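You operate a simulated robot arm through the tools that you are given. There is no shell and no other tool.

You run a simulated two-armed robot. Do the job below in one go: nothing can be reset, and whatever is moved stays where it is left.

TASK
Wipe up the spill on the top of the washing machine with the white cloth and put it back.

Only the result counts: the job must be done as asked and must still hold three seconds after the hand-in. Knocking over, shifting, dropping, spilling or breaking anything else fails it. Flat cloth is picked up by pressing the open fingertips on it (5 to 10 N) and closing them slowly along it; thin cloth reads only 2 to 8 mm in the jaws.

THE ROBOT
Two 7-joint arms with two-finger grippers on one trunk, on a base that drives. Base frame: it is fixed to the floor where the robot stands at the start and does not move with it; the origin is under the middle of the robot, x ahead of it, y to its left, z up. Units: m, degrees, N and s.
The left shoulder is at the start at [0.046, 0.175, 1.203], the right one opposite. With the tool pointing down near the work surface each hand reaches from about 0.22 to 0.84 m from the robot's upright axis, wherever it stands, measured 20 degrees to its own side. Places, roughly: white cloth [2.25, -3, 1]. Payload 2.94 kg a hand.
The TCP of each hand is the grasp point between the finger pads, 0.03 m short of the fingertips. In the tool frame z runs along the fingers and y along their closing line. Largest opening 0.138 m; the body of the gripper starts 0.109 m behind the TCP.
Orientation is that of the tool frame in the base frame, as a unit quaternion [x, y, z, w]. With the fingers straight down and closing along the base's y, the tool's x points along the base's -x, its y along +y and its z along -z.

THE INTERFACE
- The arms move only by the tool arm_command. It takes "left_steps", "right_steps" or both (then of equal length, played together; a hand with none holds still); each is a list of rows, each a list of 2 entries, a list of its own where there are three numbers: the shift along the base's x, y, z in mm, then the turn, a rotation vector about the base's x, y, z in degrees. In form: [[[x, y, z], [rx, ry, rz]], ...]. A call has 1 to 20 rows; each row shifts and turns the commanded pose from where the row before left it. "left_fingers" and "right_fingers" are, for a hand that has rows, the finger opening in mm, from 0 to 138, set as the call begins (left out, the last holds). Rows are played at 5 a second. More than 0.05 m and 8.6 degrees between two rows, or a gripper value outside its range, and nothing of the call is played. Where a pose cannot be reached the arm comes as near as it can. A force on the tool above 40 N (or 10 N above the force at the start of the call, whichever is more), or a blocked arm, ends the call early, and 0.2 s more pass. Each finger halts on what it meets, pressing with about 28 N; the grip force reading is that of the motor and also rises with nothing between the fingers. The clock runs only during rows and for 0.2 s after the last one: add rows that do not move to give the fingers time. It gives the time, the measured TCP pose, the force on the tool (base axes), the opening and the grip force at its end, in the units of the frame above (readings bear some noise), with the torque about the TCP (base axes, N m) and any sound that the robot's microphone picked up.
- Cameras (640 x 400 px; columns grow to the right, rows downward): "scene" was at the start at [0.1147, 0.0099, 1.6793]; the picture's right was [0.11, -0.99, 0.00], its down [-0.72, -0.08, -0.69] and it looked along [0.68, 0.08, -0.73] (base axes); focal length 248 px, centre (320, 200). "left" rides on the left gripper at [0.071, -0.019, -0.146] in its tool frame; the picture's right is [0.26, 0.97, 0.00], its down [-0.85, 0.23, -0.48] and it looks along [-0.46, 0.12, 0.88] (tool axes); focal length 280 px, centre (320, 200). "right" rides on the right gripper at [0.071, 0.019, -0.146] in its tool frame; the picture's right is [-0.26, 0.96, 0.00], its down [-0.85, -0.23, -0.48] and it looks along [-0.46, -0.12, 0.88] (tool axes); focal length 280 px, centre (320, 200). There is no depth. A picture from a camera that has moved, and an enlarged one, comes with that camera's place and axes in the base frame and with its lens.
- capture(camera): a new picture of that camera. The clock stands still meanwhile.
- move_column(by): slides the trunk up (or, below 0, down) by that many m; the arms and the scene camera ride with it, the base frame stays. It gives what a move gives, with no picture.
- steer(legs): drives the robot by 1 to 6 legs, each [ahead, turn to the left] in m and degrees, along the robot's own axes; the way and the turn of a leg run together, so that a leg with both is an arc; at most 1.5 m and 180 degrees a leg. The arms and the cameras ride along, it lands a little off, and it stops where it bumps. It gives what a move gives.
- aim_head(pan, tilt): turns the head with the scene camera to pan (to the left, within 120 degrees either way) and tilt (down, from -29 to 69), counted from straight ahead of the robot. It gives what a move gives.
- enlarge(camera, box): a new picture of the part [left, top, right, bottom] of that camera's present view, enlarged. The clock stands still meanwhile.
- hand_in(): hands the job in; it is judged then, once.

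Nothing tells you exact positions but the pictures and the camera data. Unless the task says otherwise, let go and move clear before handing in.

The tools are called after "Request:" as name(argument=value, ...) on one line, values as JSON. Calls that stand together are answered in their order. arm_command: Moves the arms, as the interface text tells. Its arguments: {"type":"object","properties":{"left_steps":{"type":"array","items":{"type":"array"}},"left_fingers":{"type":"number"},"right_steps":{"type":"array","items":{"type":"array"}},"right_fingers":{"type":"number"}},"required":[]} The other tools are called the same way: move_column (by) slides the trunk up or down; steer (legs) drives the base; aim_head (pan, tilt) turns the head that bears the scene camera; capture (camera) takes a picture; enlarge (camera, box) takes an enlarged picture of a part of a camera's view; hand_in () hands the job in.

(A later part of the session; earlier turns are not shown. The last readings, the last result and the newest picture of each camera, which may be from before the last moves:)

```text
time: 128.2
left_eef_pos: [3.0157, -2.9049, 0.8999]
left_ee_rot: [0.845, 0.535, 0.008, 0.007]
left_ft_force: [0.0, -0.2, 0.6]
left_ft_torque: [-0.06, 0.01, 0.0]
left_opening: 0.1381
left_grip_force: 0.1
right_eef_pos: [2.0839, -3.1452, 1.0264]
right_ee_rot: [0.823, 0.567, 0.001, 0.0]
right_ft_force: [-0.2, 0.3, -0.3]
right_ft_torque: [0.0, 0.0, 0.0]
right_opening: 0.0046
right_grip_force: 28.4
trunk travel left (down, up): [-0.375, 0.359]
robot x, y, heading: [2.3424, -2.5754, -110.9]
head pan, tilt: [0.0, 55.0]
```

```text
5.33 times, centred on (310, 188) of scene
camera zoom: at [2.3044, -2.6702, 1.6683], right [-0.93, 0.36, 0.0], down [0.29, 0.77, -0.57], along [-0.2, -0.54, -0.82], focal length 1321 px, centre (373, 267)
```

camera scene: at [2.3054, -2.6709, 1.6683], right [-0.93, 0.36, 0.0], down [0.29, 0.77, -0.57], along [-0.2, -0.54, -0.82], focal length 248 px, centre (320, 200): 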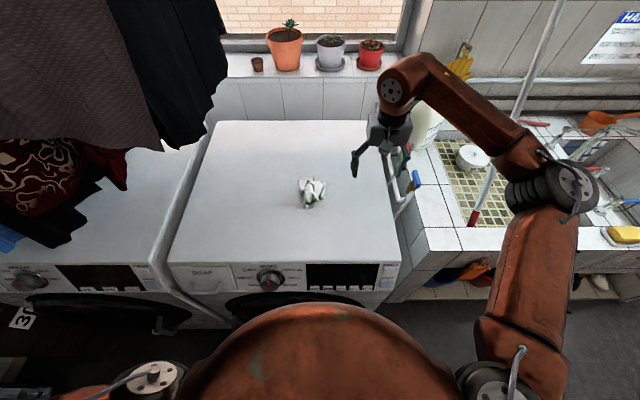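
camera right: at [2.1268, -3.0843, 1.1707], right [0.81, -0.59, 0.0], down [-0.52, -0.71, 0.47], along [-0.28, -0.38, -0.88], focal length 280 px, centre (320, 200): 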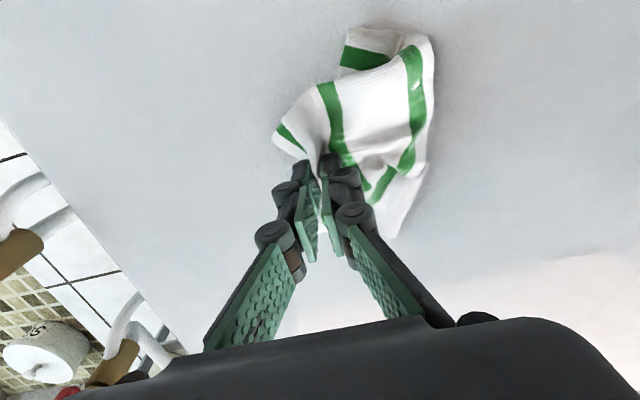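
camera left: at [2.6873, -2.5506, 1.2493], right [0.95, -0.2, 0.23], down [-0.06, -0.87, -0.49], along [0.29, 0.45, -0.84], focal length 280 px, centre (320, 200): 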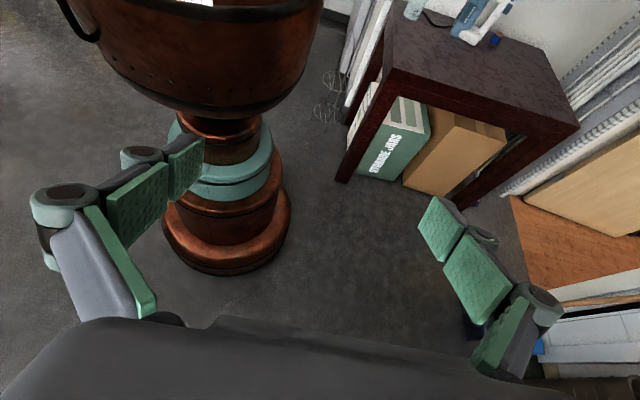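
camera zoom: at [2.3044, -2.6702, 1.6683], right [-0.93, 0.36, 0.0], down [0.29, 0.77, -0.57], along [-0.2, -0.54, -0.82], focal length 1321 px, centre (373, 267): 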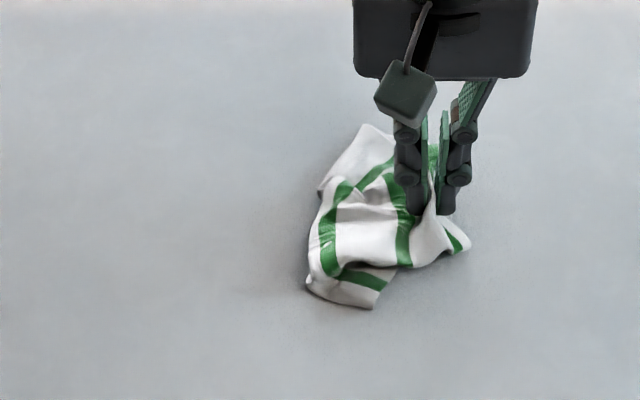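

The cloth followed. Now I'll flip the held flap up and over to the left to unfold it.

Request:
arm_command(right_steps=[[[0, 0, 20], [0, 0, 0]], [[9.3, -3.6, 20], [0, 0, 0]], [[18.7, -7.2, 15], [0, 0, 0]], [[18.7, -7.2, 10], [0, 0, 0]], [[18.7, -7.2, 0], [0, 0, 0]], [[18.7, -7.2, 0], [0, 0, 0]], [[18.7, -7.2, -10], [0, 0, 0]], [[18.7, -7.2, -15], [0, 0, 0]], [[14, -5.4, -20], [0, 0, 0]], [[9.3, -3.6, -12], [0, 0, 0]], [[0, 0, 0], [0, 0, 0]]])

Request:
capture(camera="right")

Request:
enlarge(camera="scene", box=[260, 150, 360, 225])

```text
time: 130.6
left_eef_pos: [3.0154, -2.9041, 0.9002]
left_ee_rot: [0.844, 0.536, 0.008, 0.006]
left_ft_force: [0.9, -0.4, -0.8]
left_ft_torque: [0.04, 0.0, 0.0]
left_opening: 0.1381
left_grip_force: 0.0
right_eef_pos: [2.2288, -3.2003, 1.0334]
right_ee_rot: [0.824, 0.567, 0.0, 0.001]
right_ft_force: [0.2, 0.8, 1.4]
right_ft_torque: [0.06, 0.03, -0.01]
right_opening: 0.0048
right_grip_force: 28.0
trunk travel left (down, up): [-0.375, 0.359]
robot x, y, heading: [2.3426, -2.5706, -111.0]
head pan, tilt: [0.0, 55.0]
```

```text
taken
camera right: at [2.2714, -3.1407, 1.177], right [0.81, -0.59, 0.0], down [-0.52, -0.71, 0.48], along [-0.28, -0.38, -0.88], focal length 280 px, centre (320, 200)
```

right: 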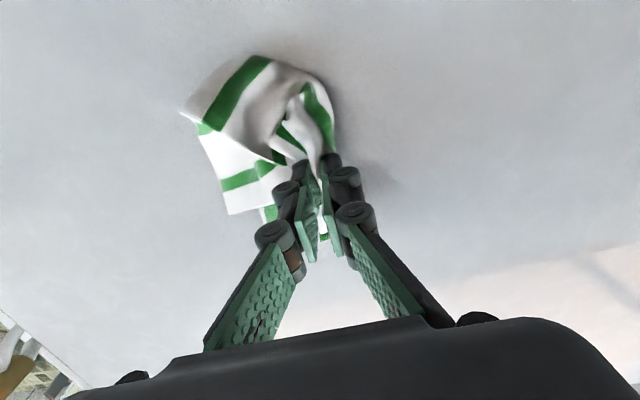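

```text
5.33 times, centred on (310, 188) of scene
camera zoom: at [2.304, -2.67, 1.6684], right [-0.93, 0.36, 0.0], down [0.29, 0.77, -0.57], along [-0.2, -0.54, -0.82], focal length 1321 px, centre (373, 267)
```

zoom: 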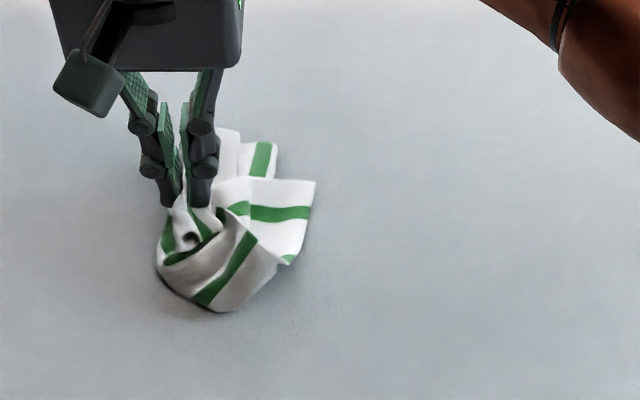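

The flap came over but the rest twisted along with it. I'll lift the cloth high by this edge so gravity unfolds it, then lay it down again from right to left.

Request:
arm_command(right_steps=[[[-15.2, 10.6, 20.7], [0, 0, 0]], [[-15.2, 10.6, 20.7], [0, 0, 0]], [[-15.2, 10.6, 20.7], [0, 0, 0]], [[-15.2, 10.6, 20.7], [0, 0, 0]], [[-15.2, 10.6, 20.7], [0, 0, 0]], [[-15.2, 10.6, 20.7], [0, 0, 0]], [[-15.2, 10.6, 20.7], [0, 0, 0]], [[-15.2, 10.6, 20.7], [0, 0, 0]], [[-15.2, 10.6, 20.7], [0, 0, 0]], [[-15.2, 10.6, 20.7], [0, 0, 0]], [[0, 0, 0], [0, 0, 0]], [[0, 0, 0], [0, 0, 0]]])

Request:
capture(camera="right")

Request:
capture(camera="scene")

Request:
enlarge(camera="scene", box=[260, 100, 400, 225])

```text
time: 133.2
left_eef_pos: [3.0157, -2.9045, 0.901]
left_ee_rot: [0.845, 0.535, 0.008, 0.007]
left_ft_force: [-0.3, -0.6, 0.2]
left_ft_torque: [0.0, 0.01, 0.02]
left_opening: 0.138
left_grip_force: 0.0
right_eef_pos: [2.0778, -3.0926, 1.2396]
right_ee_rot: [0.823, 0.568, 0.0, 0.0]
right_ft_force: [-0.5, -0.3, 0.2]
right_ft_torque: [0.01, 0.02, -0.02]
right_opening: 0.0047
right_grip_force: 28.3
trunk travel left (down, up): [-0.375, 0.359]
robot x, y, heading: [2.3405, -2.5727, -110.8]
head pan, tilt: [0.0, 55.0]
```

```text
taken
camera right: at [2.1198, -3.0317, 1.3836], right [0.81, -0.59, 0.0], down [-0.52, -0.71, 0.47], along [-0.28, -0.38, -0.88], focal length 280 px, centre (320, 200)
```

right: 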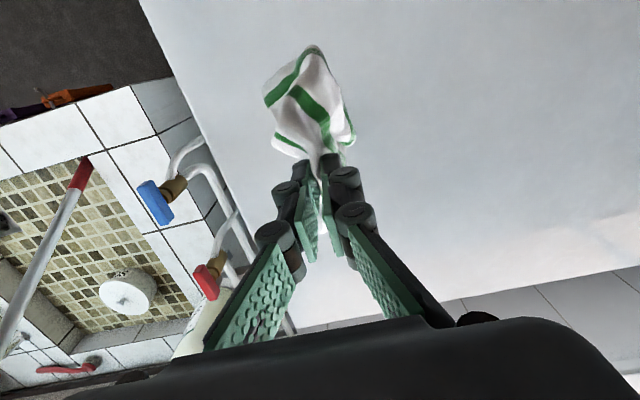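

```text
taken
camera scene: at [2.3037, -2.6695, 1.6684], right [-0.93, 0.36, 0.0], down [0.29, 0.77, -0.57], along [-0.2, -0.54, -0.82], focal length 248 px, centre (320, 200)
```

scene: 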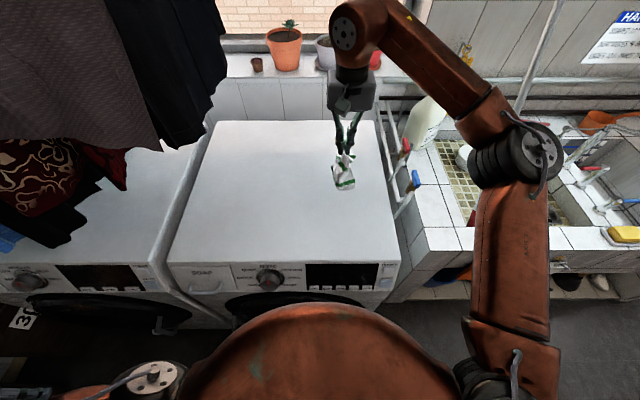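

```text
3.20 times, centred on (330, 162) of scene
camera zoom: at [2.3037, -2.6695, 1.6684], right [-0.93, 0.36, 0.0], down [0.29, 0.77, -0.57], along [-0.2, -0.54, -0.82], focal length 793 px, centre (288, 320)
```

zoom: 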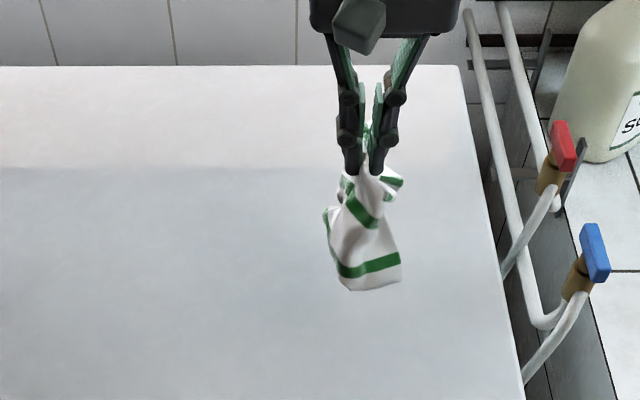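

The cloth now hangs freely, about 17 cm long, with its lower edge 6 cm above the top. I'll lower it until that edge touches down, then lay it to the left along an arc.

Request:
arm_command(right_steps=[[[0, 0, -20], [0, 0, 0]], [[0, 0, -20], [0, 0, 0]], [[0, 0, -20], [0, 0, 0]], [[26.8, -10.3, -2.5], [0, 0, 0]], [[25.8, -9.9, -7.5], [0, 0, 0]], [[24.4, -9.4, -12.1], [0, 0, 0]], [[22, -8.5, -16.5], [0, 0, 0]], [[18.9, -7.3, -20.3], [0, 0, 0]], [[15.4, -5.9, -23.6], [0, 0, 0]], [[11.3, -4.3, -26.1], [0, 0, 0]], [[7, -2.7, -27.7], [0, 0, 0]], [[6, -2.3, -12], [0, 0, 0]], [[0, 0, 0], [0, 0, 0]]])

Request:
capture(camera="right")

Request:
enlarge(camera="scene", box=[250, 140, 370, 230])

```text
time: 136.0
left_eef_pos: [3.016, -2.904, 0.9013]
left_ee_rot: [0.845, 0.535, 0.008, 0.006]
left_ft_force: [-0.7, -0.5, 0.5]
left_ft_torque: [0.01, -0.01, -0.01]
left_opening: 0.1382
left_grip_force: 0.0
right_eef_pos: [2.2346, -3.1555, 1.0322]
right_ee_rot: [0.823, 0.568, 0.001, 0.0]
right_ft_force: [-0.1, 0.2, 0.3]
right_ft_torque: [0.03, -0.02, 0.01]
right_opening: 0.005
right_grip_force: 28.3
trunk travel left (down, up): [-0.375, 0.359]
robot x, y, heading: [2.3404, -2.5692, -110.8]
head pan, tilt: [0.0, 55.0]
```

```text
taken
camera right: at [2.2781, -3.0951, 1.1767], right [0.81, -0.59, 0.0], down [-0.52, -0.71, 0.48], along [-0.28, -0.38, -0.88], focal length 280 px, centre (320, 200)
```

right: 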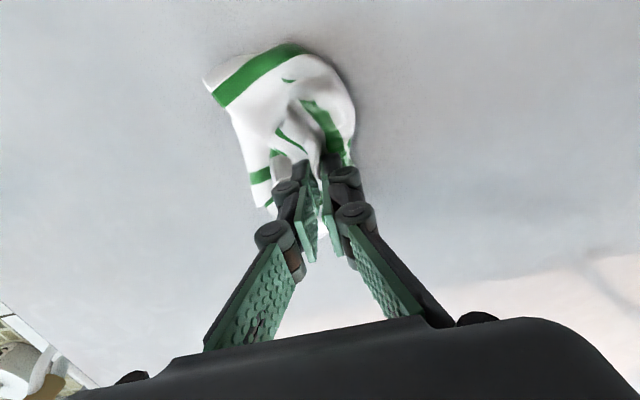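

```text
4.44 times, centred on (310, 185) of scene
camera zoom: at [2.304, -2.6699, 1.6684], right [-0.93, 0.36, 0.0], down [0.29, 0.77, -0.57], along [-0.2, -0.54, -0.82], focal length 1101 px, centre (364, 267)
```

zoom: 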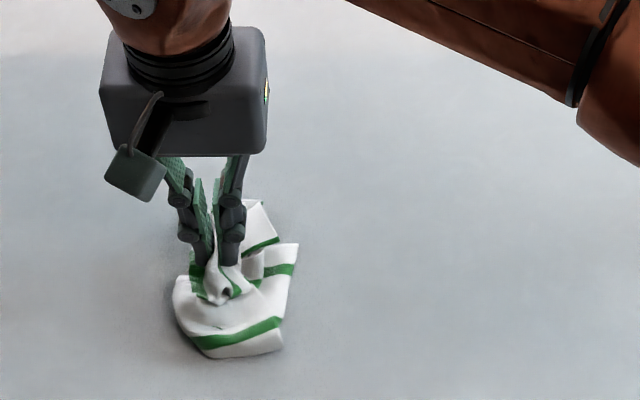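

Folds persist with low friction, so the press-and-spread method is better. I'll drag the cloth so it is centred on its original spot, release, and then spread it.

Request:
arm_command(right_steps=[[[-14, -2.5, 0], [0, 0, 0]], [[-14, -2.5, 0], [0, 0, 0]], [[-14, -2.5, 0], [0, 0, 0]], [[-14, -2.5, -4], [0, 0, 0]], [[0, 0, -4], [0, 0, 0]], [[0, 0, 0], [0, 0, 0]]])

Request:
arm_command(right_steps=[[[0, 0, 0], [0, 0, 0]], [[0, 0, 0], [0, 0, 0]], [[0, 0, 0], [0, 0, 0]], [[0, 0, 10], [0, 0, 0]], [[0, 0, 20], [0, 0, 0]], [[0, 0, 30], [0, 0, 0]], [[-18, 7, 30], [0, 0, 0]], [[-37, 14.4, 20], [0, 0, 0]], [[-37, 14.4, 0], [0, 0, 0]], [[-37, 14.4, 0], [0, 0, 0]], [[-37, 14.4, 0], [0, 0, 0]], [[0, 0, 0], [0, 0, 0]]], right_fingers=60)

Request:
enlarge(camera="scene", box=[260, 150, 360, 225])

Request:
capture(camera="right")

```text
time: 137.4
left_eef_pos: [3.0153, -2.9044, 0.9005]
left_ee_rot: [0.845, 0.535, 0.008, 0.006]
left_ft_force: [-0.7, -0.4, 0.0]
left_ft_torque: [-0.02, 0.0, -0.03]
left_opening: 0.1381
left_grip_force: 0.1
right_eef_pos: [2.1782, -3.1634, 1.0253]
right_ee_rot: [0.824, 0.567, 0.0, 0.0]
right_ft_force: [0.6, -0.1, 1.1]
right_ft_torque: [0.0, 0.03, 0.0]
right_opening: 0.0048
right_grip_force: 27.8
trunk travel left (down, up): [-0.375, 0.359]
robot x, y, heading: [2.3401, -2.5697, -110.9]
head pan, tilt: [0.0, 55.0]
```

```text
time: 140.0
left_eef_pos: [3.0154, -2.9056, 0.8998]
left_ee_rot: [0.844, 0.537, 0.008, 0.006]
left_ft_force: [0.4, -0.8, 0.5]
left_ft_torque: [0.02, 0.0, 0.0]
left_opening: 0.1378
left_grip_force: 0.0
right_eef_pos: [2.014, -3.0992, 1.1334]
right_ee_rot: [0.823, 0.568, -0.001, 0.0]
right_ft_force: [1.1, -1.0, 0.4]
right_ft_torque: [0.02, 0.05, -0.01]
right_opening: 0.0601
right_grip_force: 0.1
trunk travel left (down, up): [-0.375, 0.359]
robot x, y, heading: [2.3406, -2.5688, -111.1]
head pan, tilt: [0.0, 55.0]
```

```text
5.33 times, centred on (310, 188) of scene
camera zoom: at [2.3055, -2.6707, 1.6683], right [-0.93, 0.36, 0.0], down [0.29, 0.77, -0.57], along [-0.21, -0.54, -0.82], focal length 1321 px, centre (373, 267)
```

zoom: 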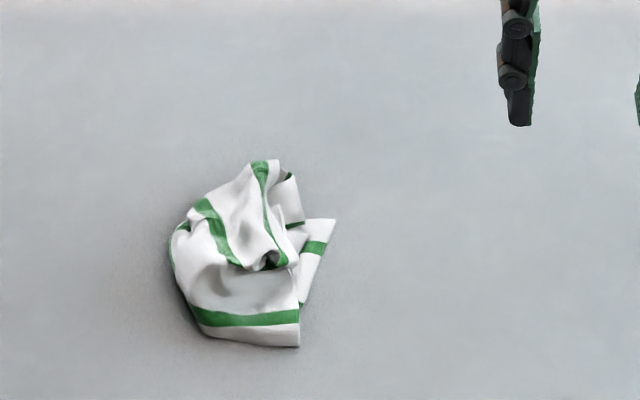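

```text
taken
camera right: at [2.0564, -3.0399, 1.2773], right [0.81, -0.59, 0.0], down [-0.52, -0.71, 0.48], along [-0.28, -0.38, -0.88], focal length 280 px, centre (320, 200)
```

right: 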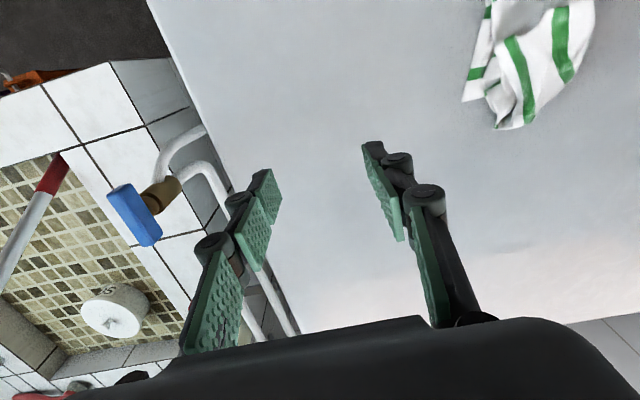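

The cloth now sits about 3–4 cm left of its original centre with a dome of folds. I'll press the closed tips onto the middle and spread sideways again.

Request:
arm_command(right_steps=[[[31.5, -8.5, 0], [0, 0, 0]], [[31.5, -8.5, 0], [0, 0, 0]], [[31.5, -8.5, 0], [0, 0, 0]], [[31.5, -8.5, 0], [0, 0, 0]], [[31.5, -8.5, 0], [0, 0, 0]], [[31.5, -8.5, 0], [0, 0, 0]], [[0, 0, -20], [0, 0, 0]], [[0, 0, -20], [0, 0, 0]], [[0, 0, -20], [0, 0, 0]], [[0, 0, -20], [0, 0, 0]], [[0, 0, -15], [0, 0, 0]], [[0, 0, -10], [0, 0, 0]], [[0, 0, -7], [0, 0, 0]], [[0, 0, 0], [0, 0, 0]]], right_fingers=6)

Request:
enlarge(camera="scene", box=[260, 150, 360, 225])

```text
time: 143.0
left_eef_pos: [3.0155, -2.9042, 0.9012]
left_ee_rot: [0.844, 0.536, 0.009, 0.006]
left_ft_force: [-0.1, 0.6, -0.1]
left_ft_torque: [0.01, -0.03, -0.02]
left_opening: 0.138
left_grip_force: 0.0
right_eef_pos: [2.1999, -3.1519, 1.0221]
right_ee_rot: [0.823, 0.568, -0.001, 0.0]
right_ft_force: [0.0, -0.9, 3.3]
right_ft_torque: [0.02, 0.02, 0.0]
right_opening: 0.0056
right_grip_force: 0.1
trunk travel left (down, up): [-0.375, 0.359]
robot x, y, heading: [2.3433, -2.5696, -111.1]
head pan, tilt: [0.0, 55.0]
```

```text
5.33 times, centred on (310, 188) of scene
camera zoom: at [2.3043, -2.6699, 1.6684], right [-0.93, 0.36, 0.0], down [0.29, 0.77, -0.57], along [-0.2, -0.54, -0.82], focal length 1321 px, centre (373, 267)
```

zoom: 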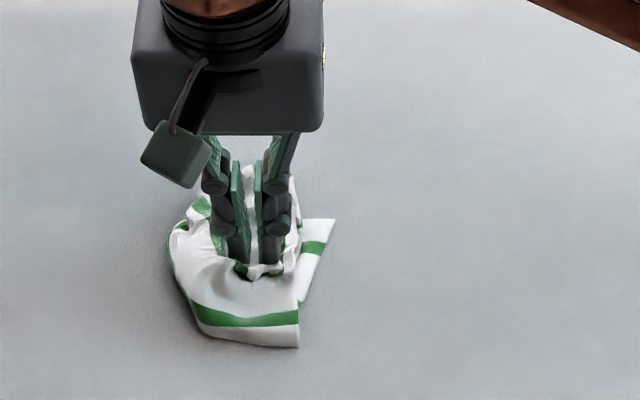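

Request:
arm_command(right_steps=[[[0, 0, -2.5], [0, 0, 0]], [[0, 0, -1], [0, 0, 0]], [[0, 0, -0.5], [0, 0, 0]], [[0, 0, 0], [0, 0, 0]]], right_fingers=35)

Request:
arm_command(right_steps=[[[-2, 0.8, -1.5], [0, 0, 0]], [[-2, 0.8, -1.5], [0, 0, 0]], [[-2, 0.8, -1], [0, 0, 0]]], right_fingers=65)

Request:
enlarge(camera="scene", box=[260, 150, 360, 225])

Request:
capture(camera="right")

```text
time: 144.0
left_eef_pos: [3.0146, -2.904, 0.8999]
left_ee_rot: [0.844, 0.536, 0.007, 0.006]
left_ft_force: [-0.2, -0.4, 0.4]
left_ft_torque: [-0.02, 0.0, -0.01]
left_opening: 0.1378
left_grip_force: 0.1
right_eef_pos: [2.201, -3.1509, 1.0182]
right_ee_rot: [0.823, 0.568, -0.001, 0.0]
right_ft_force: [0.8, 1.0, 6.5]
right_ft_torque: [-0.03, 0.03, -0.04]
right_opening: 0.0363
right_grip_force: 0.0
trunk travel left (down, up): [-0.375, 0.359]
robot x, y, heading: [2.339, -2.568, -110.7]
head pan, tilt: [0.0, 55.0]
```

```text
time: 144.8
left_eef_pos: [3.0153, -2.905, 0.9005]
left_ee_rot: [0.844, 0.536, 0.009, 0.006]
left_ft_force: [0.3, 1.0, -0.2]
left_ft_torque: [0.02, 0.01, -0.02]
left_opening: 0.138
left_grip_force: 0.0
right_eef_pos: [2.1932, -3.149, 1.0157]
right_ee_rot: [0.823, 0.568, 0.0, 0.001]
right_ft_force: [1.7, -0.6, 5.7]
right_ft_torque: [-0.1, -0.13, 0.02]
right_opening: 0.0638
right_grip_force: 2.5
trunk travel left (down, up): [-0.375, 0.359]
robot x, y, heading: [2.3413, -2.5704, -110.8]
head pan, tilt: [0.0, 55.0]
```

```text
5.33 times, centred on (310, 188) of scene
camera zoom: at [2.304, -2.6695, 1.6684], right [-0.93, 0.36, 0.0], down [0.29, 0.77, -0.57], along [-0.2, -0.54, -0.82], focal length 1321 px, centre (373, 267)
```

zoom: 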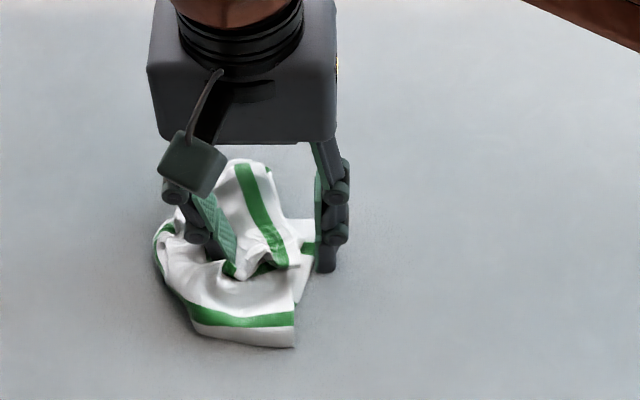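

```text
taken
camera right: at [2.2362, -3.0882, 1.1587], right [0.81, -0.59, 0.0], down [-0.52, -0.71, 0.47], along [-0.28, -0.38, -0.88], focal length 280 px, centre (320, 200)
```

right: 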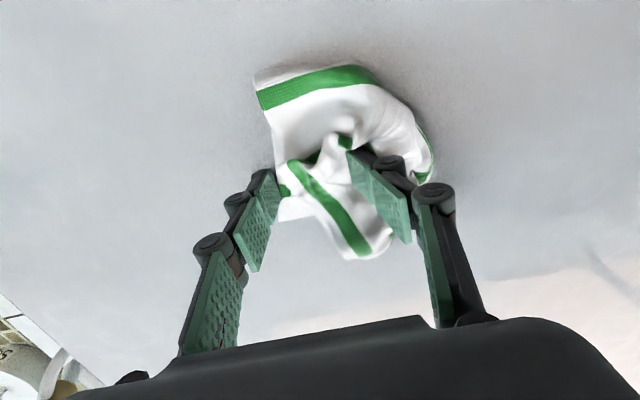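

The right finger reached the cloth's edge, so sideways spreading is done for now. I'll lift and turn the hand 90° so I can spread in the front–back direction.

Request:
arm_command(right_steps=[[[0, 0, 10], [0, 0, 0]], [[0, 0, 20], [0, 0, 0]], [[0, 0, 30], [0, 0, 0]], [[0, 0, 20], [0, 0, 8.2]], [[0, 0, 0], [0, 0, 8.2]], [[0, 0, 0], [0, 0, 8.2]], [[0, 0, 0], [0, 0, 8.2]], [[0, 0, 0], [0, 0, 8.2]], [[0, 0, 0], [0, 0, 8.2]], [[0, 0, 0], [0, 0, 8.2]], [[0, 0, 0], [0, 0, 8.2]], [[0, 0, 0], [0, 0, 8.2]], [[0, 0, 0], [0, 0, 8.2]], [[0, 0, 0], [0, 0, 8]], [[0, 0, 0], [0, 0, 0]]], right_fingers=65)

Request:
capture(camera="scene")

Request:
enlarge(camera="scene", box=[260, 150, 360, 225])

```text
time: 148.0
left_eef_pos: [3.0155, -2.9053, 0.9002]
left_ee_rot: [0.845, 0.535, 0.008, 0.006]
left_ft_force: [-0.4, -1.0, 0.0]
left_ft_torque: [0.05, -0.02, -0.06]
left_opening: 0.1382
left_grip_force: 0.0
right_eef_pos: [2.1937, -3.15, 1.0952]
right_ee_rot: [0.512, 0.859, 0.001, -0.001]
right_ft_force: [0.5, -0.1, 0.6]
right_ft_torque: [0.0, -0.03, -0.02]
right_opening: 0.065
right_grip_force: 0.0
right hand out of reach, approached as far as the arm can: row 10, 11, 12, 13, 14
trunk travel left (down, up): [-0.375, 0.359]
robot x, y, heading: [2.3431, -2.5671, -110.9]
head pan, tilt: [0.0, 55.0]
```

```text
taken
camera scene: at [2.3042, -2.6701, 1.6683], right [-0.93, 0.36, 0.0], down [0.29, 0.77, -0.57], along [-0.2, -0.54, -0.82], focal length 248 px, centre (320, 200)
```

scene: 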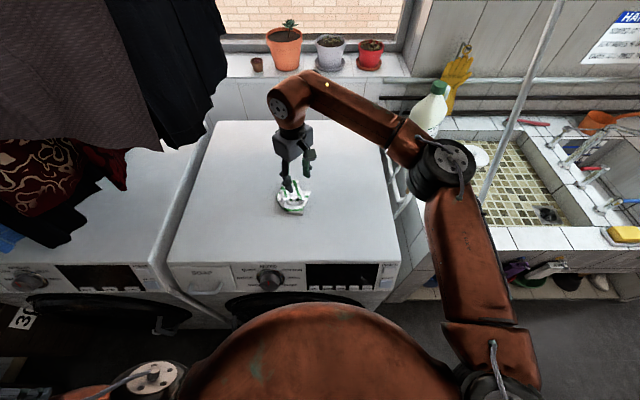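

```text
5.33 times, centred on (310, 188) of scene
camera zoom: at [2.3042, -2.6701, 1.6683], right [-0.93, 0.36, 0.0], down [0.29, 0.77, -0.57], along [-0.2, -0.54, -0.82], focal length 1321 px, centre (373, 267)
```

zoom: 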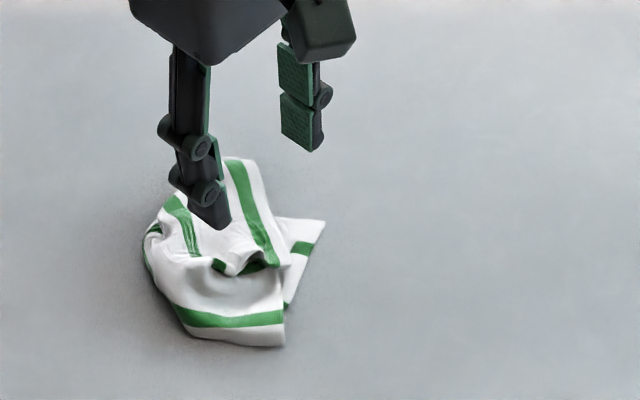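

The wrist stopped at about +49°. I'll try turning the other way to get a front–back closing line.

Request:
arm_command(right_steps=[[[0, 0, 0], [0, 0, -8.2]], [[0, 0, 0], [0, 0, -8.2]], [[0, 0, 0], [0, 0, -8.2]], [[0, 0, 0], [0, 0, -8.2]], [[0, 0, 0], [0, 0, -8.2]], [[0, 0, 0], [0, 0, -8.2]], [[0, 0, 0], [0, 0, -8.2]], [[0, 0, 0], [0, 0, -8.2]], [[0, 0, 0], [0, 0, -8.2]], [[0, 0, 0], [0, 0, -8.2]], [[0, 0, 0], [0, 0, -8.2]], [[0, 0, 0], [0, 0, -8.2]], [[0, 0, 0], [0, 0, -8.2]], [[0, 0, 0], [0, 0, -8.2]], [[0, 0, 0], [0, 0, -8.2]], [[0, 0, 0], [0, 0, -8.2]], [[0, 0, 0], [0, 0, -8.2]], [[0, 0, 0], [0, 0, 0]]])

Request:
enlarge(camera="scene", box=[260, 150, 360, 225])

```text
time: 151.8
left_eef_pos: [3.0161, -2.9042, 0.9003]
left_ee_rot: [0.844, 0.536, 0.007, 0.006]
left_ft_force: [0.0, -0.3, 0.0]
left_ft_torque: [0.02, -0.01, -0.02]
left_opening: 0.138
left_grip_force: 0.1
right_eef_pos: [2.195, -3.1485, 1.0945]
right_ee_rot: [0.983, -0.183, 0.0, 0.0]
right_ft_force: [0.1, 0.0, -0.4]
right_ft_torque: [0.0, 0.01, 0.01]
right_opening: 0.0651
right_grip_force: 0.0
trunk travel left (down, up): [-0.375, 0.359]
robot x, y, heading: [2.3413, -2.5713, -111.0]
head pan, tilt: [0.0, 55.0]
```

```text
5.33 times, centred on (310, 188) of scene
camera zoom: at [2.3043, -2.6702, 1.6683], right [-0.93, 0.36, 0.0], down [0.29, 0.77, -0.57], along [-0.2, -0.54, -0.82], focal length 1321 px, centre (373, 267)
```

zoom: 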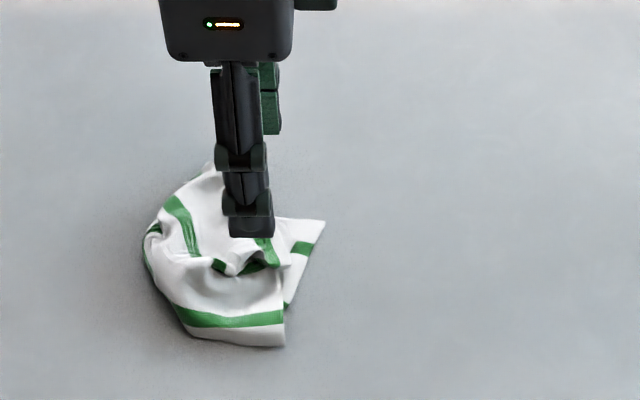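

The hand is now turned 90° with the closing line front–back. I'll place the fingers on the near flap and the far part of the cloth and press.

Request:
arm_command(right_steps=[[[8, -2.7, 0], [0, 0, 0]], [[8, -2.7, -15], [0, 0, 0]], [[0, 0, -15], [0, 0, 0]], [[0, 0, -15], [0, 0, 0]], [[0, 0, -12], [0, 0, 0]], [[0, 0, -8], [0, 0, 0]], [[0, 0, -6], [0, 0, 0]], [[0, 0, -4], [0, 0, 0]], [[0, 0, 0], [0, 0, 0]]], right_fingers=60)

Request:
enlarge(camera="scene", box=[260, 150, 360, 225])

Request:
capture(camera="right")

```text
time: 153.8
left_eef_pos: [3.016, -2.9054, 0.9004]
left_ee_rot: [0.845, 0.535, 0.008, 0.006]
left_ft_force: [-0.1, -0.1, 1.3]
left_ft_torque: [0.0, -0.01, 0.03]
left_opening: 0.1384
left_grip_force: 0.0
right_eef_pos: [2.2132, -3.1533, 1.0182]
right_ee_rot: [0.983, -0.182, 0.0, 0.0]
right_ft_force: [0.2, 0.0, 1.2]
right_ft_torque: [-0.01, -0.01, -0.01]
right_opening: 0.0604
right_grip_force: 0.3
trunk travel left (down, up): [-0.375, 0.359]
robot x, y, heading: [2.3445, -2.5698, -110.9]
head pan, tilt: [0.0, 55.0]
```

```text
5.33 times, centred on (310, 188) of scene
camera zoom: at [2.3044, -2.6701, 1.6684], right [-0.93, 0.36, 0.0], down [0.29, 0.77, -0.57], along [-0.2, -0.54, -0.82], focal length 1321 px, centre (373, 267)
```

zoom: 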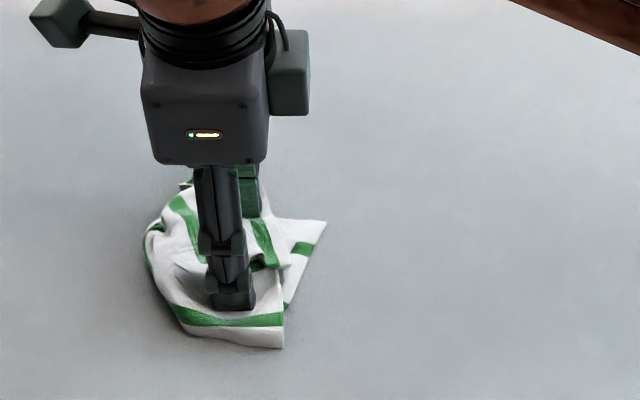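

```text
taken
camera right: at [2.27, -3.1956, 1.1633], right [-0.59, -0.81, 0.0], down [-0.71, 0.52, 0.48], along [-0.38, 0.28, -0.88], focal length 280 px, centre (320, 200)
```

right: 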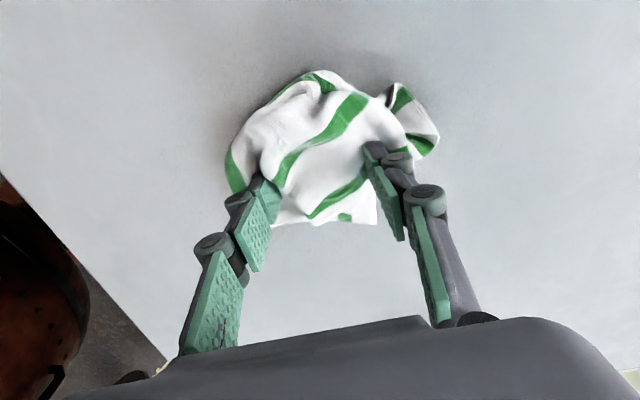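

Both fingers rest on the cloth. I'll press to a few newtons and open slowly.

Request:
arm_command(right_steps=[[[0, 0, -3], [0, 0, 0]], [[0, 0, -2], [0, 0, 0]], [[0, 0, -1.5], [0, 0, 0]], [[0, 0, 0], [0, 0, 0]]])

Request:
arm_command(right_steps=[[[0, 0, -1], [0, 0, 0]], [[0, 0, -0.5], [0, 0, 0]], [[0, 0, 0], [0, 0, 0]]], right_fingers=85)

Request:
arm_command(right_steps=[[[0, 0, -1.5], [0, 0, 0]], [[0, 0, -1], [0, 0, 0]], [[0, 0, 0], [0, 0, 0]]], right_fingers=110)

Request:
enlarge(camera="scene", box=[260, 150, 360, 225])

Request:
capture(camera="right")

```text
time: 154.8
left_eef_pos: [3.0159, -2.9035, 0.9012]
left_ee_rot: [0.844, 0.536, 0.008, 0.007]
left_ft_force: [0.5, -0.1, -0.8]
left_ft_torque: [-0.04, -0.01, 0.0]
left_opening: 0.1381
left_grip_force: 0.1
right_eef_pos: [2.2125, -3.1522, 1.0139]
right_ee_rot: [0.983, -0.182, 0.0, 0.001]
right_ft_force: [0.6, -0.2, 17.9]
right_ft_torque: [0.05, -0.14, -0.02]
right_opening: 0.0645
right_grip_force: 1.9
trunk travel left (down, up): [-0.375, 0.359]
robot x, y, heading: [2.3429, -2.5687, -110.9]
head pan, tilt: [0.0, 55.0]
```

```text
time: 155.6
left_eef_pos: [3.0145, -2.9042, 0.8998]
left_ee_rot: [0.844, 0.536, 0.008, 0.007]
left_ft_force: [-0.1, -0.6, -0.4]
left_ft_torque: [0.01, 0.0, -0.04]
left_opening: 0.138
left_grip_force: 0.0
right_eef_pos: [2.2118, -3.1544, 1.0129]
right_ee_rot: [0.983, -0.184, 0.0, 0.0]
right_ft_force: [-0.2, -0.1, 10.1]
right_ft_torque: [0.08, -0.06, 0.04]
right_opening: 0.0853
right_grip_force: 3.6
trunk travel left (down, up): [-0.375, 0.359]
robot x, y, heading: [2.3403, -2.5668, -110.8]
head pan, tilt: [0.0, 55.0]
```

```text
time: 156.4
left_eef_pos: [3.0147, -2.9043, 0.8997]
left_ee_rot: [0.845, 0.535, 0.008, 0.006]
left_ft_force: [-0.6, -0.3, 0.5]
left_ft_torque: [-0.01, 0.02, -0.01]
left_opening: 0.138
left_grip_force: 0.0
right_eef_pos: [2.2101, -3.1556, 1.0086]
right_ee_rot: [0.983, -0.183, 0.0, 0.0]
right_ft_force: [1.2, 0.3, 1.8]
right_ft_torque: [-0.08, 0.03, -0.03]
right_opening: 0.1102
right_grip_force: 0.1
trunk travel left (down, up): [-0.375, 0.359]
robot x, y, heading: [2.3387, -2.5719, -110.8]
head pan, tilt: [0.0, 55.0]
```

```text
5.33 times, centred on (310, 188) of scene
camera zoom: at [2.3043, -2.6701, 1.6683], right [-0.93, 0.36, 0.0], down [0.29, 0.77, -0.57], along [-0.2, -0.54, -0.82], focal length 1321 px, centre (373, 267)
```

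zoom: 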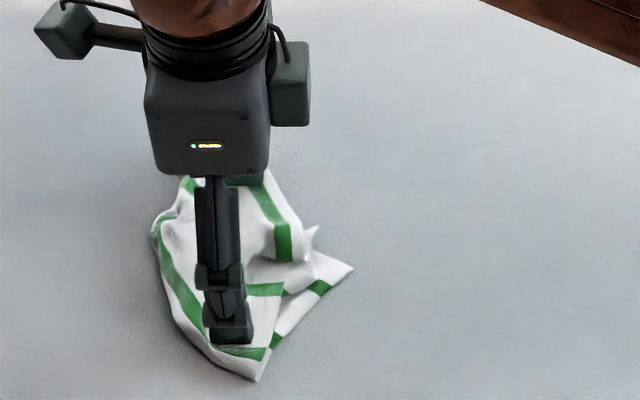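

```text
taken
camera right: at [2.2694, -3.1972, 1.1529], right [-0.59, -0.81, 0.0], down [-0.71, 0.52, 0.48], along [-0.38, 0.28, -0.88], focal length 280 px, centre (320, 200)
```

right: 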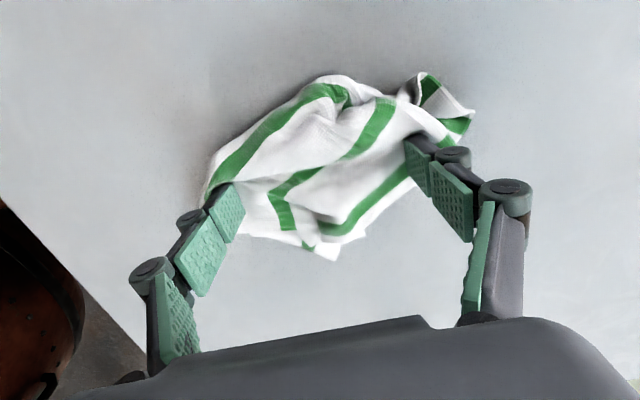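

It's spreading nicely front to back. I'll continue to full opening.

Request:
arm_command(right_steps=[[[0, 0, -1.5], [0, 0, 0]], [[0, 0, -0.7], [0, 0, 0]]])

Request:
arm_command(right_steps=[[[0, 0, -1.5], [0, 0, 0]], [[0, 0, -1], [0, 0, 0]], [[0, 0, 0], [0, 0, 0]]], right_fingers=136)

Request:
enlarge(camera="scene", box=[260, 150, 360, 225])

Request:
capture(camera="right")

```text
time: 157.0
left_eef_pos: [3.0154, -2.9053, 0.9008]
left_ee_rot: [0.844, 0.536, 0.008, 0.006]
left_ft_force: [0.2, -0.3, -0.1]
left_ft_torque: [-0.01, -0.02, -0.01]
left_opening: 0.138
left_grip_force: 0.1
right_eef_pos: [2.2105, -3.1551, 1.0077]
right_ee_rot: [0.983, -0.183, 0.002, 0.001]
right_ft_force: [-0.1, -0.7, 3.9]
right_ft_torque: [-0.17, 0.06, 0.04]
right_opening: 0.1114
right_grip_force: 0.6
trunk travel left (down, up): [-0.375, 0.359]
robot x, y, heading: [2.3432, -2.5689, -111.2]
head pan, tilt: [0.0, 55.0]
```

```text
time: 157.8
left_eef_pos: [3.0154, -2.9046, 0.9007]
left_ee_rot: [0.844, 0.536, 0.009, 0.006]
left_ft_force: [0.3, 0.8, 0.7]
left_ft_torque: [0.0, -0.01, -0.01]
left_opening: 0.138
left_grip_force: 0.1
right_eef_pos: [2.2101, -3.1542, 1.0053]
right_ee_rot: [0.983, -0.183, 0.0, 0.0]
right_ft_force: [1.2, -1.0, -0.3]
right_ft_torque: [-0.02, 0.0, 0.01]
right_opening: 0.1358
right_grip_force: 0.1
trunk travel left (down, up): [-0.375, 0.359]
robot x, y, heading: [2.3423, -2.5729, -110.6]
head pan, tilt: [0.0, 55.0]
```

```text
5.33 times, centred on (310, 188) of scene
camera zoom: at [2.3042, -2.6702, 1.6683], right [-0.93, 0.36, 0.0], down [0.29, 0.77, -0.57], along [-0.2, -0.54, -0.82], focal length 1321 px, centre (373, 267)
```

zoom: 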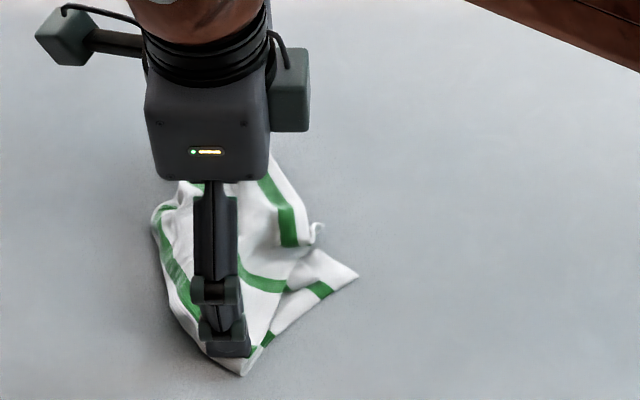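

```text
taken
camera right: at [2.2698, -3.1973, 1.1483], right [-0.59, -0.81, 0.0], down [-0.71, 0.52, 0.48], along [-0.38, 0.28, -0.88], focal length 280 px, centre (320, 200)
```

right: 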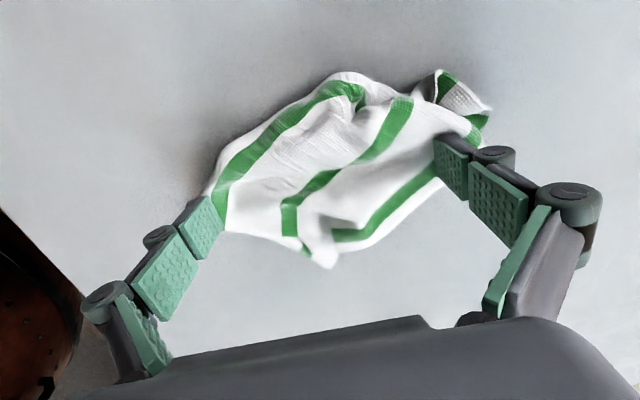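

The cloth opened a lot in that direction. I'll lift and move aside to view it.

Request:
arm_command(right_steps=[[[0, 0, 8], [0, 0, 0]], [[0, 0, 15], [0, 0, 0]], [[0, 0, 30], [0, 0, 0]], [[-18, 7, 30], [0, 0, 0]], [[-37, 14.4, 20], [0, 0, 0]], [[-37, 14.4, 0], [0, 0, 0]], [[-37, 14.4, 0], [0, 0, 0]], [[-37, 14.4, 0], [0, 0, 0]], [[0, 0, 0], [0, 0, 0]]])

Request:
enlarge(camera="scene", box=[260, 150, 360, 225])

```text
time: 159.8
left_eef_pos: [3.0168, -2.9055, 0.8999]
left_ee_rot: [0.844, 0.536, 0.009, 0.005]
left_ft_force: [-0.7, 0.3, -0.5]
left_ft_torque: [0.0, 0.04, 0.0]
left_opening: 0.1382
left_grip_force: 0.1
right_eef_pos: [2.0483, -3.0922, 1.108]
right_ee_rot: [0.983, -0.183, 0.0, 0.0]
right_ft_force: [0.8, -0.6, -0.2]
right_ft_torque: [0.02, 0.01, -0.01]
right_opening: 0.1362
right_grip_force: 0.2
trunk travel left (down, up): [-0.375, 0.359]
robot x, y, heading: [2.3434, -2.5693, -111.2]
head pan, tilt: [0.0, 55.0]
```

```text
5.33 times, centred on (310, 188) of scene
camera zoom: at [2.3053, -2.6707, 1.6683], right [-0.93, 0.36, 0.0], down [0.29, 0.77, -0.57], along [-0.2, -0.54, -0.82], focal length 1321 px, centre (373, 267)
```

zoom: 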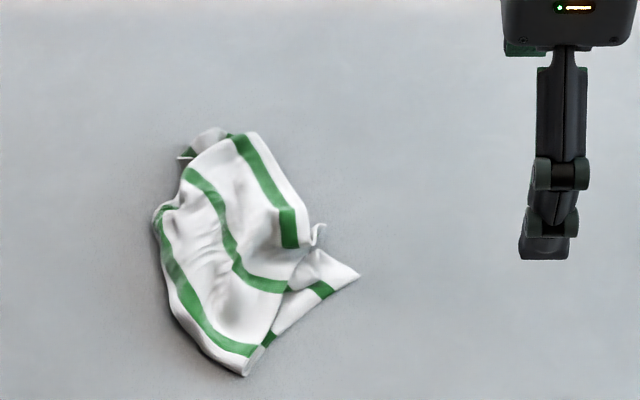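

Much better: the cloth is now a smooth folded sheet. I'll look closer at its layers.

Request:
enlarge(camera="scene", box=[278, 168, 332, 226])

Request:
capture(camera="right")

```text
6.90 times, centred on (305, 197) of scene
camera zoom: at [2.3053, -2.6707, 1.6683], right [-0.93, 0.36, 0.0], down [0.29, 0.77, -0.57], along [-0.2, -0.54, -0.82], focal length 1709 px, centre (423, 221)
```

zoom: 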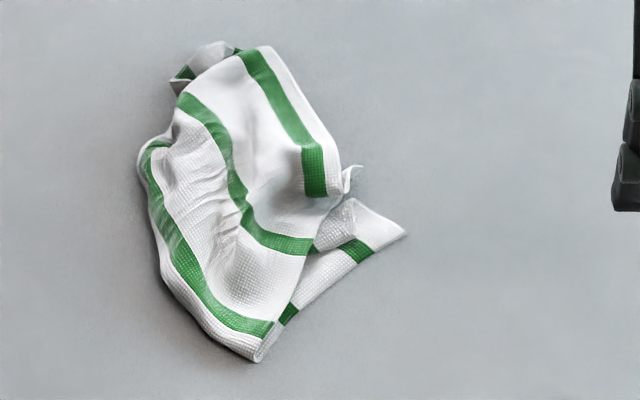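

```text
taken
camera right: at [2.107, -3.1334, 1.2509], right [-0.59, -0.81, 0.0], down [-0.71, 0.52, 0.48], along [-0.38, 0.28, -0.88], focal length 280 px, centre (320, 200)
```

right: 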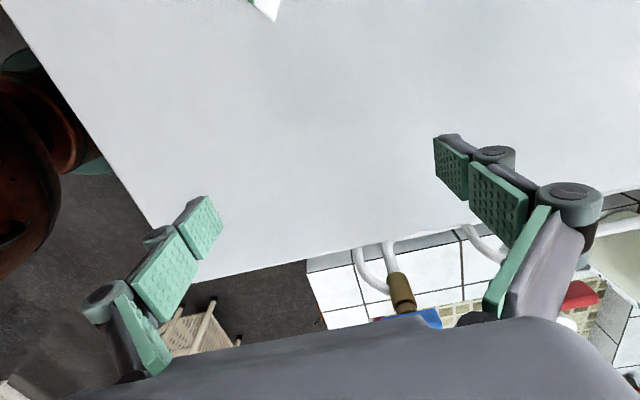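

The cloth is folded along its left side, with two layers. I'll first drag it about 6 cm to the right by pressing on it, so that unfolding to the left will end centred on the original spot.

Request:
arm_command(right_steps=[[[34, -13, 0], [0, 0, 0]], [[34, -13, 0], [0, 0, 0]], [[34, -13, 0], [0, 0, 0]], [[34, -13, 0], [0, 0, 0]], [[34, -13, 0], [0, 0, 0]], [[0, 0, -25], [0, 0, 0]], [[0, 0, -25], [0, 0, 0]], [[0, 0, -20], [0, 0, 0]], [[0, 0, -12], [0, 0, 0]], [[0, 0, -6], [0, 0, 0]], [[0, 0, -4], [0, 0, 0]], [[0, 0, 0], [0, 0, 0]]], right_fingers=80)

Request:
arm_command(right_steps=[[[0, 0, -2.5], [0, 0, 0]], [[0, 0, -2], [0, 0, 0]], [[0, 0, -1.5], [0, 0, 0]], [[0, 0, 0], [0, 0, 0]]])

Request:
enlarge(camera="scene", box=[260, 150, 360, 225])

```text
time: 162.4
left_eef_pos: [3.0153, -2.9045, 0.8998]
left_ee_rot: [0.844, 0.536, 0.009, 0.006]
left_ft_force: [0.5, 0.1, 0.6]
left_ft_torque: [0.0, -0.02, 0.04]
left_opening: 0.1379
left_grip_force: 0.1
right_eef_pos: [2.2154, -3.1558, 1.0156]
right_ee_rot: [0.983, -0.183, 0.001, 0.001]
right_ft_force: [0.2, -0.5, 6.9]
right_ft_torque: [-0.31, 0.05, 0.01]
right_opening: 0.0811
right_grip_force: 1.5
trunk travel left (down, up): [-0.375, 0.359]
robot x, y, heading: [2.3429, -2.5726, -110.8]
head pan, tilt: [0.0, 55.0]
```

```text
time: 163.4
left_eef_pos: [3.0151, -2.9043, 0.9008]
left_ee_rot: [0.844, 0.536, 0.008, 0.006]
left_ft_force: [0.0, -0.1, 0.4]
left_ft_torque: [0.0, -0.02, -0.05]
left_opening: 0.1379
left_grip_force: 0.1
right_eef_pos: [2.2153, -3.1544, 1.0103]
right_ee_rot: [0.983, -0.182, 0.0, 0.002]
right_ft_force: [0.7, -0.5, 9.5]
right_ft_torque: [0.04, -0.05, 0.0]
right_opening: 0.084
right_grip_force: 0.1
trunk travel left (down, up): [-0.375, 0.359]
robot x, y, heading: [2.3427, -2.5721, -110.9]
head pan, tilt: [0.0, 55.0]
```

```text
5.33 times, centred on (310, 188) of scene
camera zoom: at [2.3046, -2.669, 1.6684], right [-0.93, 0.36, 0.0], down [0.29, 0.77, -0.57], along [-0.2, -0.54, -0.82], focal length 1321 px, centre (373, 267)
```

zoom: 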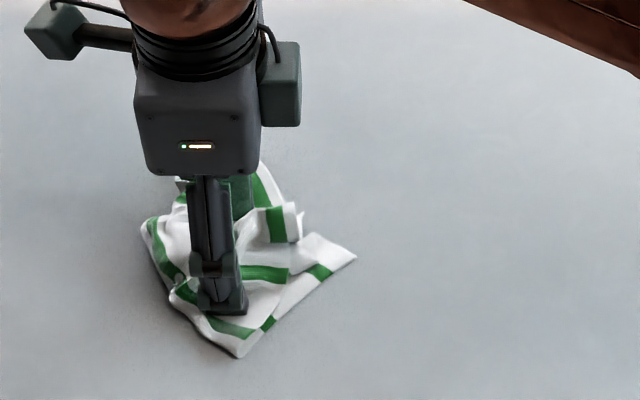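

Contact is steady at about 9.5 N. I'll drag the cloth right by 6 cm.

Request:
arm_command(right_steps=[[[-9.3, 3.6, 0], [0, 0, 0]], [[-9.3, 3.6, 0], [0, 0, 0]], [[-9.3, 3.6, 0], [0, 0, 0]], [[-9.3, 3.6, 0], [0, 0, 0]], [[-9.3, 3.6, 0], [0, 0, 0]], [[-9.3, 3.6, 0], [0, 0, 0]], [[0, 0, 0], [0, 0, 0]]])

Request:
enlarge(camera="scene", box=[260, 150, 360, 225])

Request:
capture(camera="right")

```text
time: 165.0
left_eef_pos: [3.0163, -2.904, 0.9006]
left_ee_rot: [0.844, 0.536, 0.008, 0.006]
left_ft_force: [0.2, -0.4, -0.1]
left_ft_torque: [-0.01, -0.01, 0.0]
left_opening: 0.1379
left_grip_force: 0.2
right_eef_pos: [2.1594, -3.1317, 1.0085]
right_ee_rot: [0.983, -0.183, 0.0, 0.0]
right_ft_force: [-0.2, -0.2, 5.1]
right_ft_torque: [-0.01, 0.0, 0.03]
right_opening: 0.0838
right_grip_force: 0.2
trunk travel left (down, up): [-0.375, 0.359]
robot x, y, heading: [2.3423, -2.5703, -111.0]
head pan, tilt: [0.0, 55.0]
```

```text
5.33 times, centred on (310, 188) of scene
camera zoom: at [2.3047, -2.6694, 1.6685], right [-0.93, 0.36, 0.0], down [0.29, 0.77, -0.57], along [-0.2, -0.54, -0.82], focal length 1321 px, centre (373, 267)
```

zoom: 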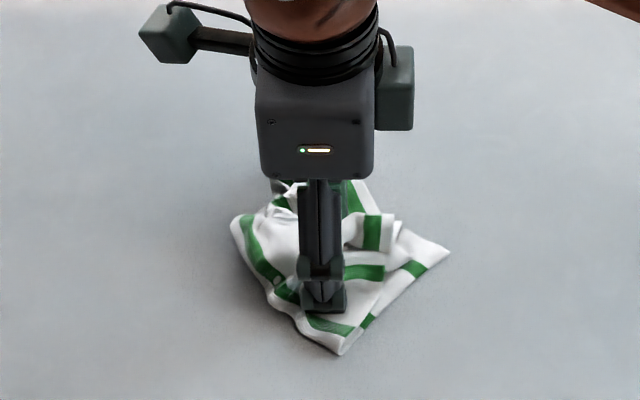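

```text
taken
camera right: at [2.2186, -3.174, 1.1534], right [-0.59, -0.81, 0.0], down [-0.71, 0.52, 0.48], along [-0.38, 0.28, -0.88], focal length 280 px, centre (320, 200)
```

right: 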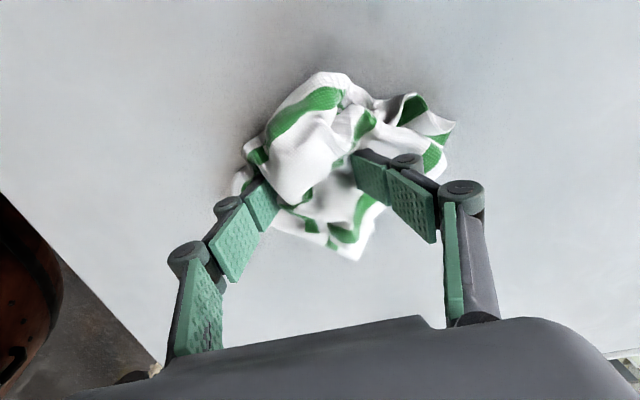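

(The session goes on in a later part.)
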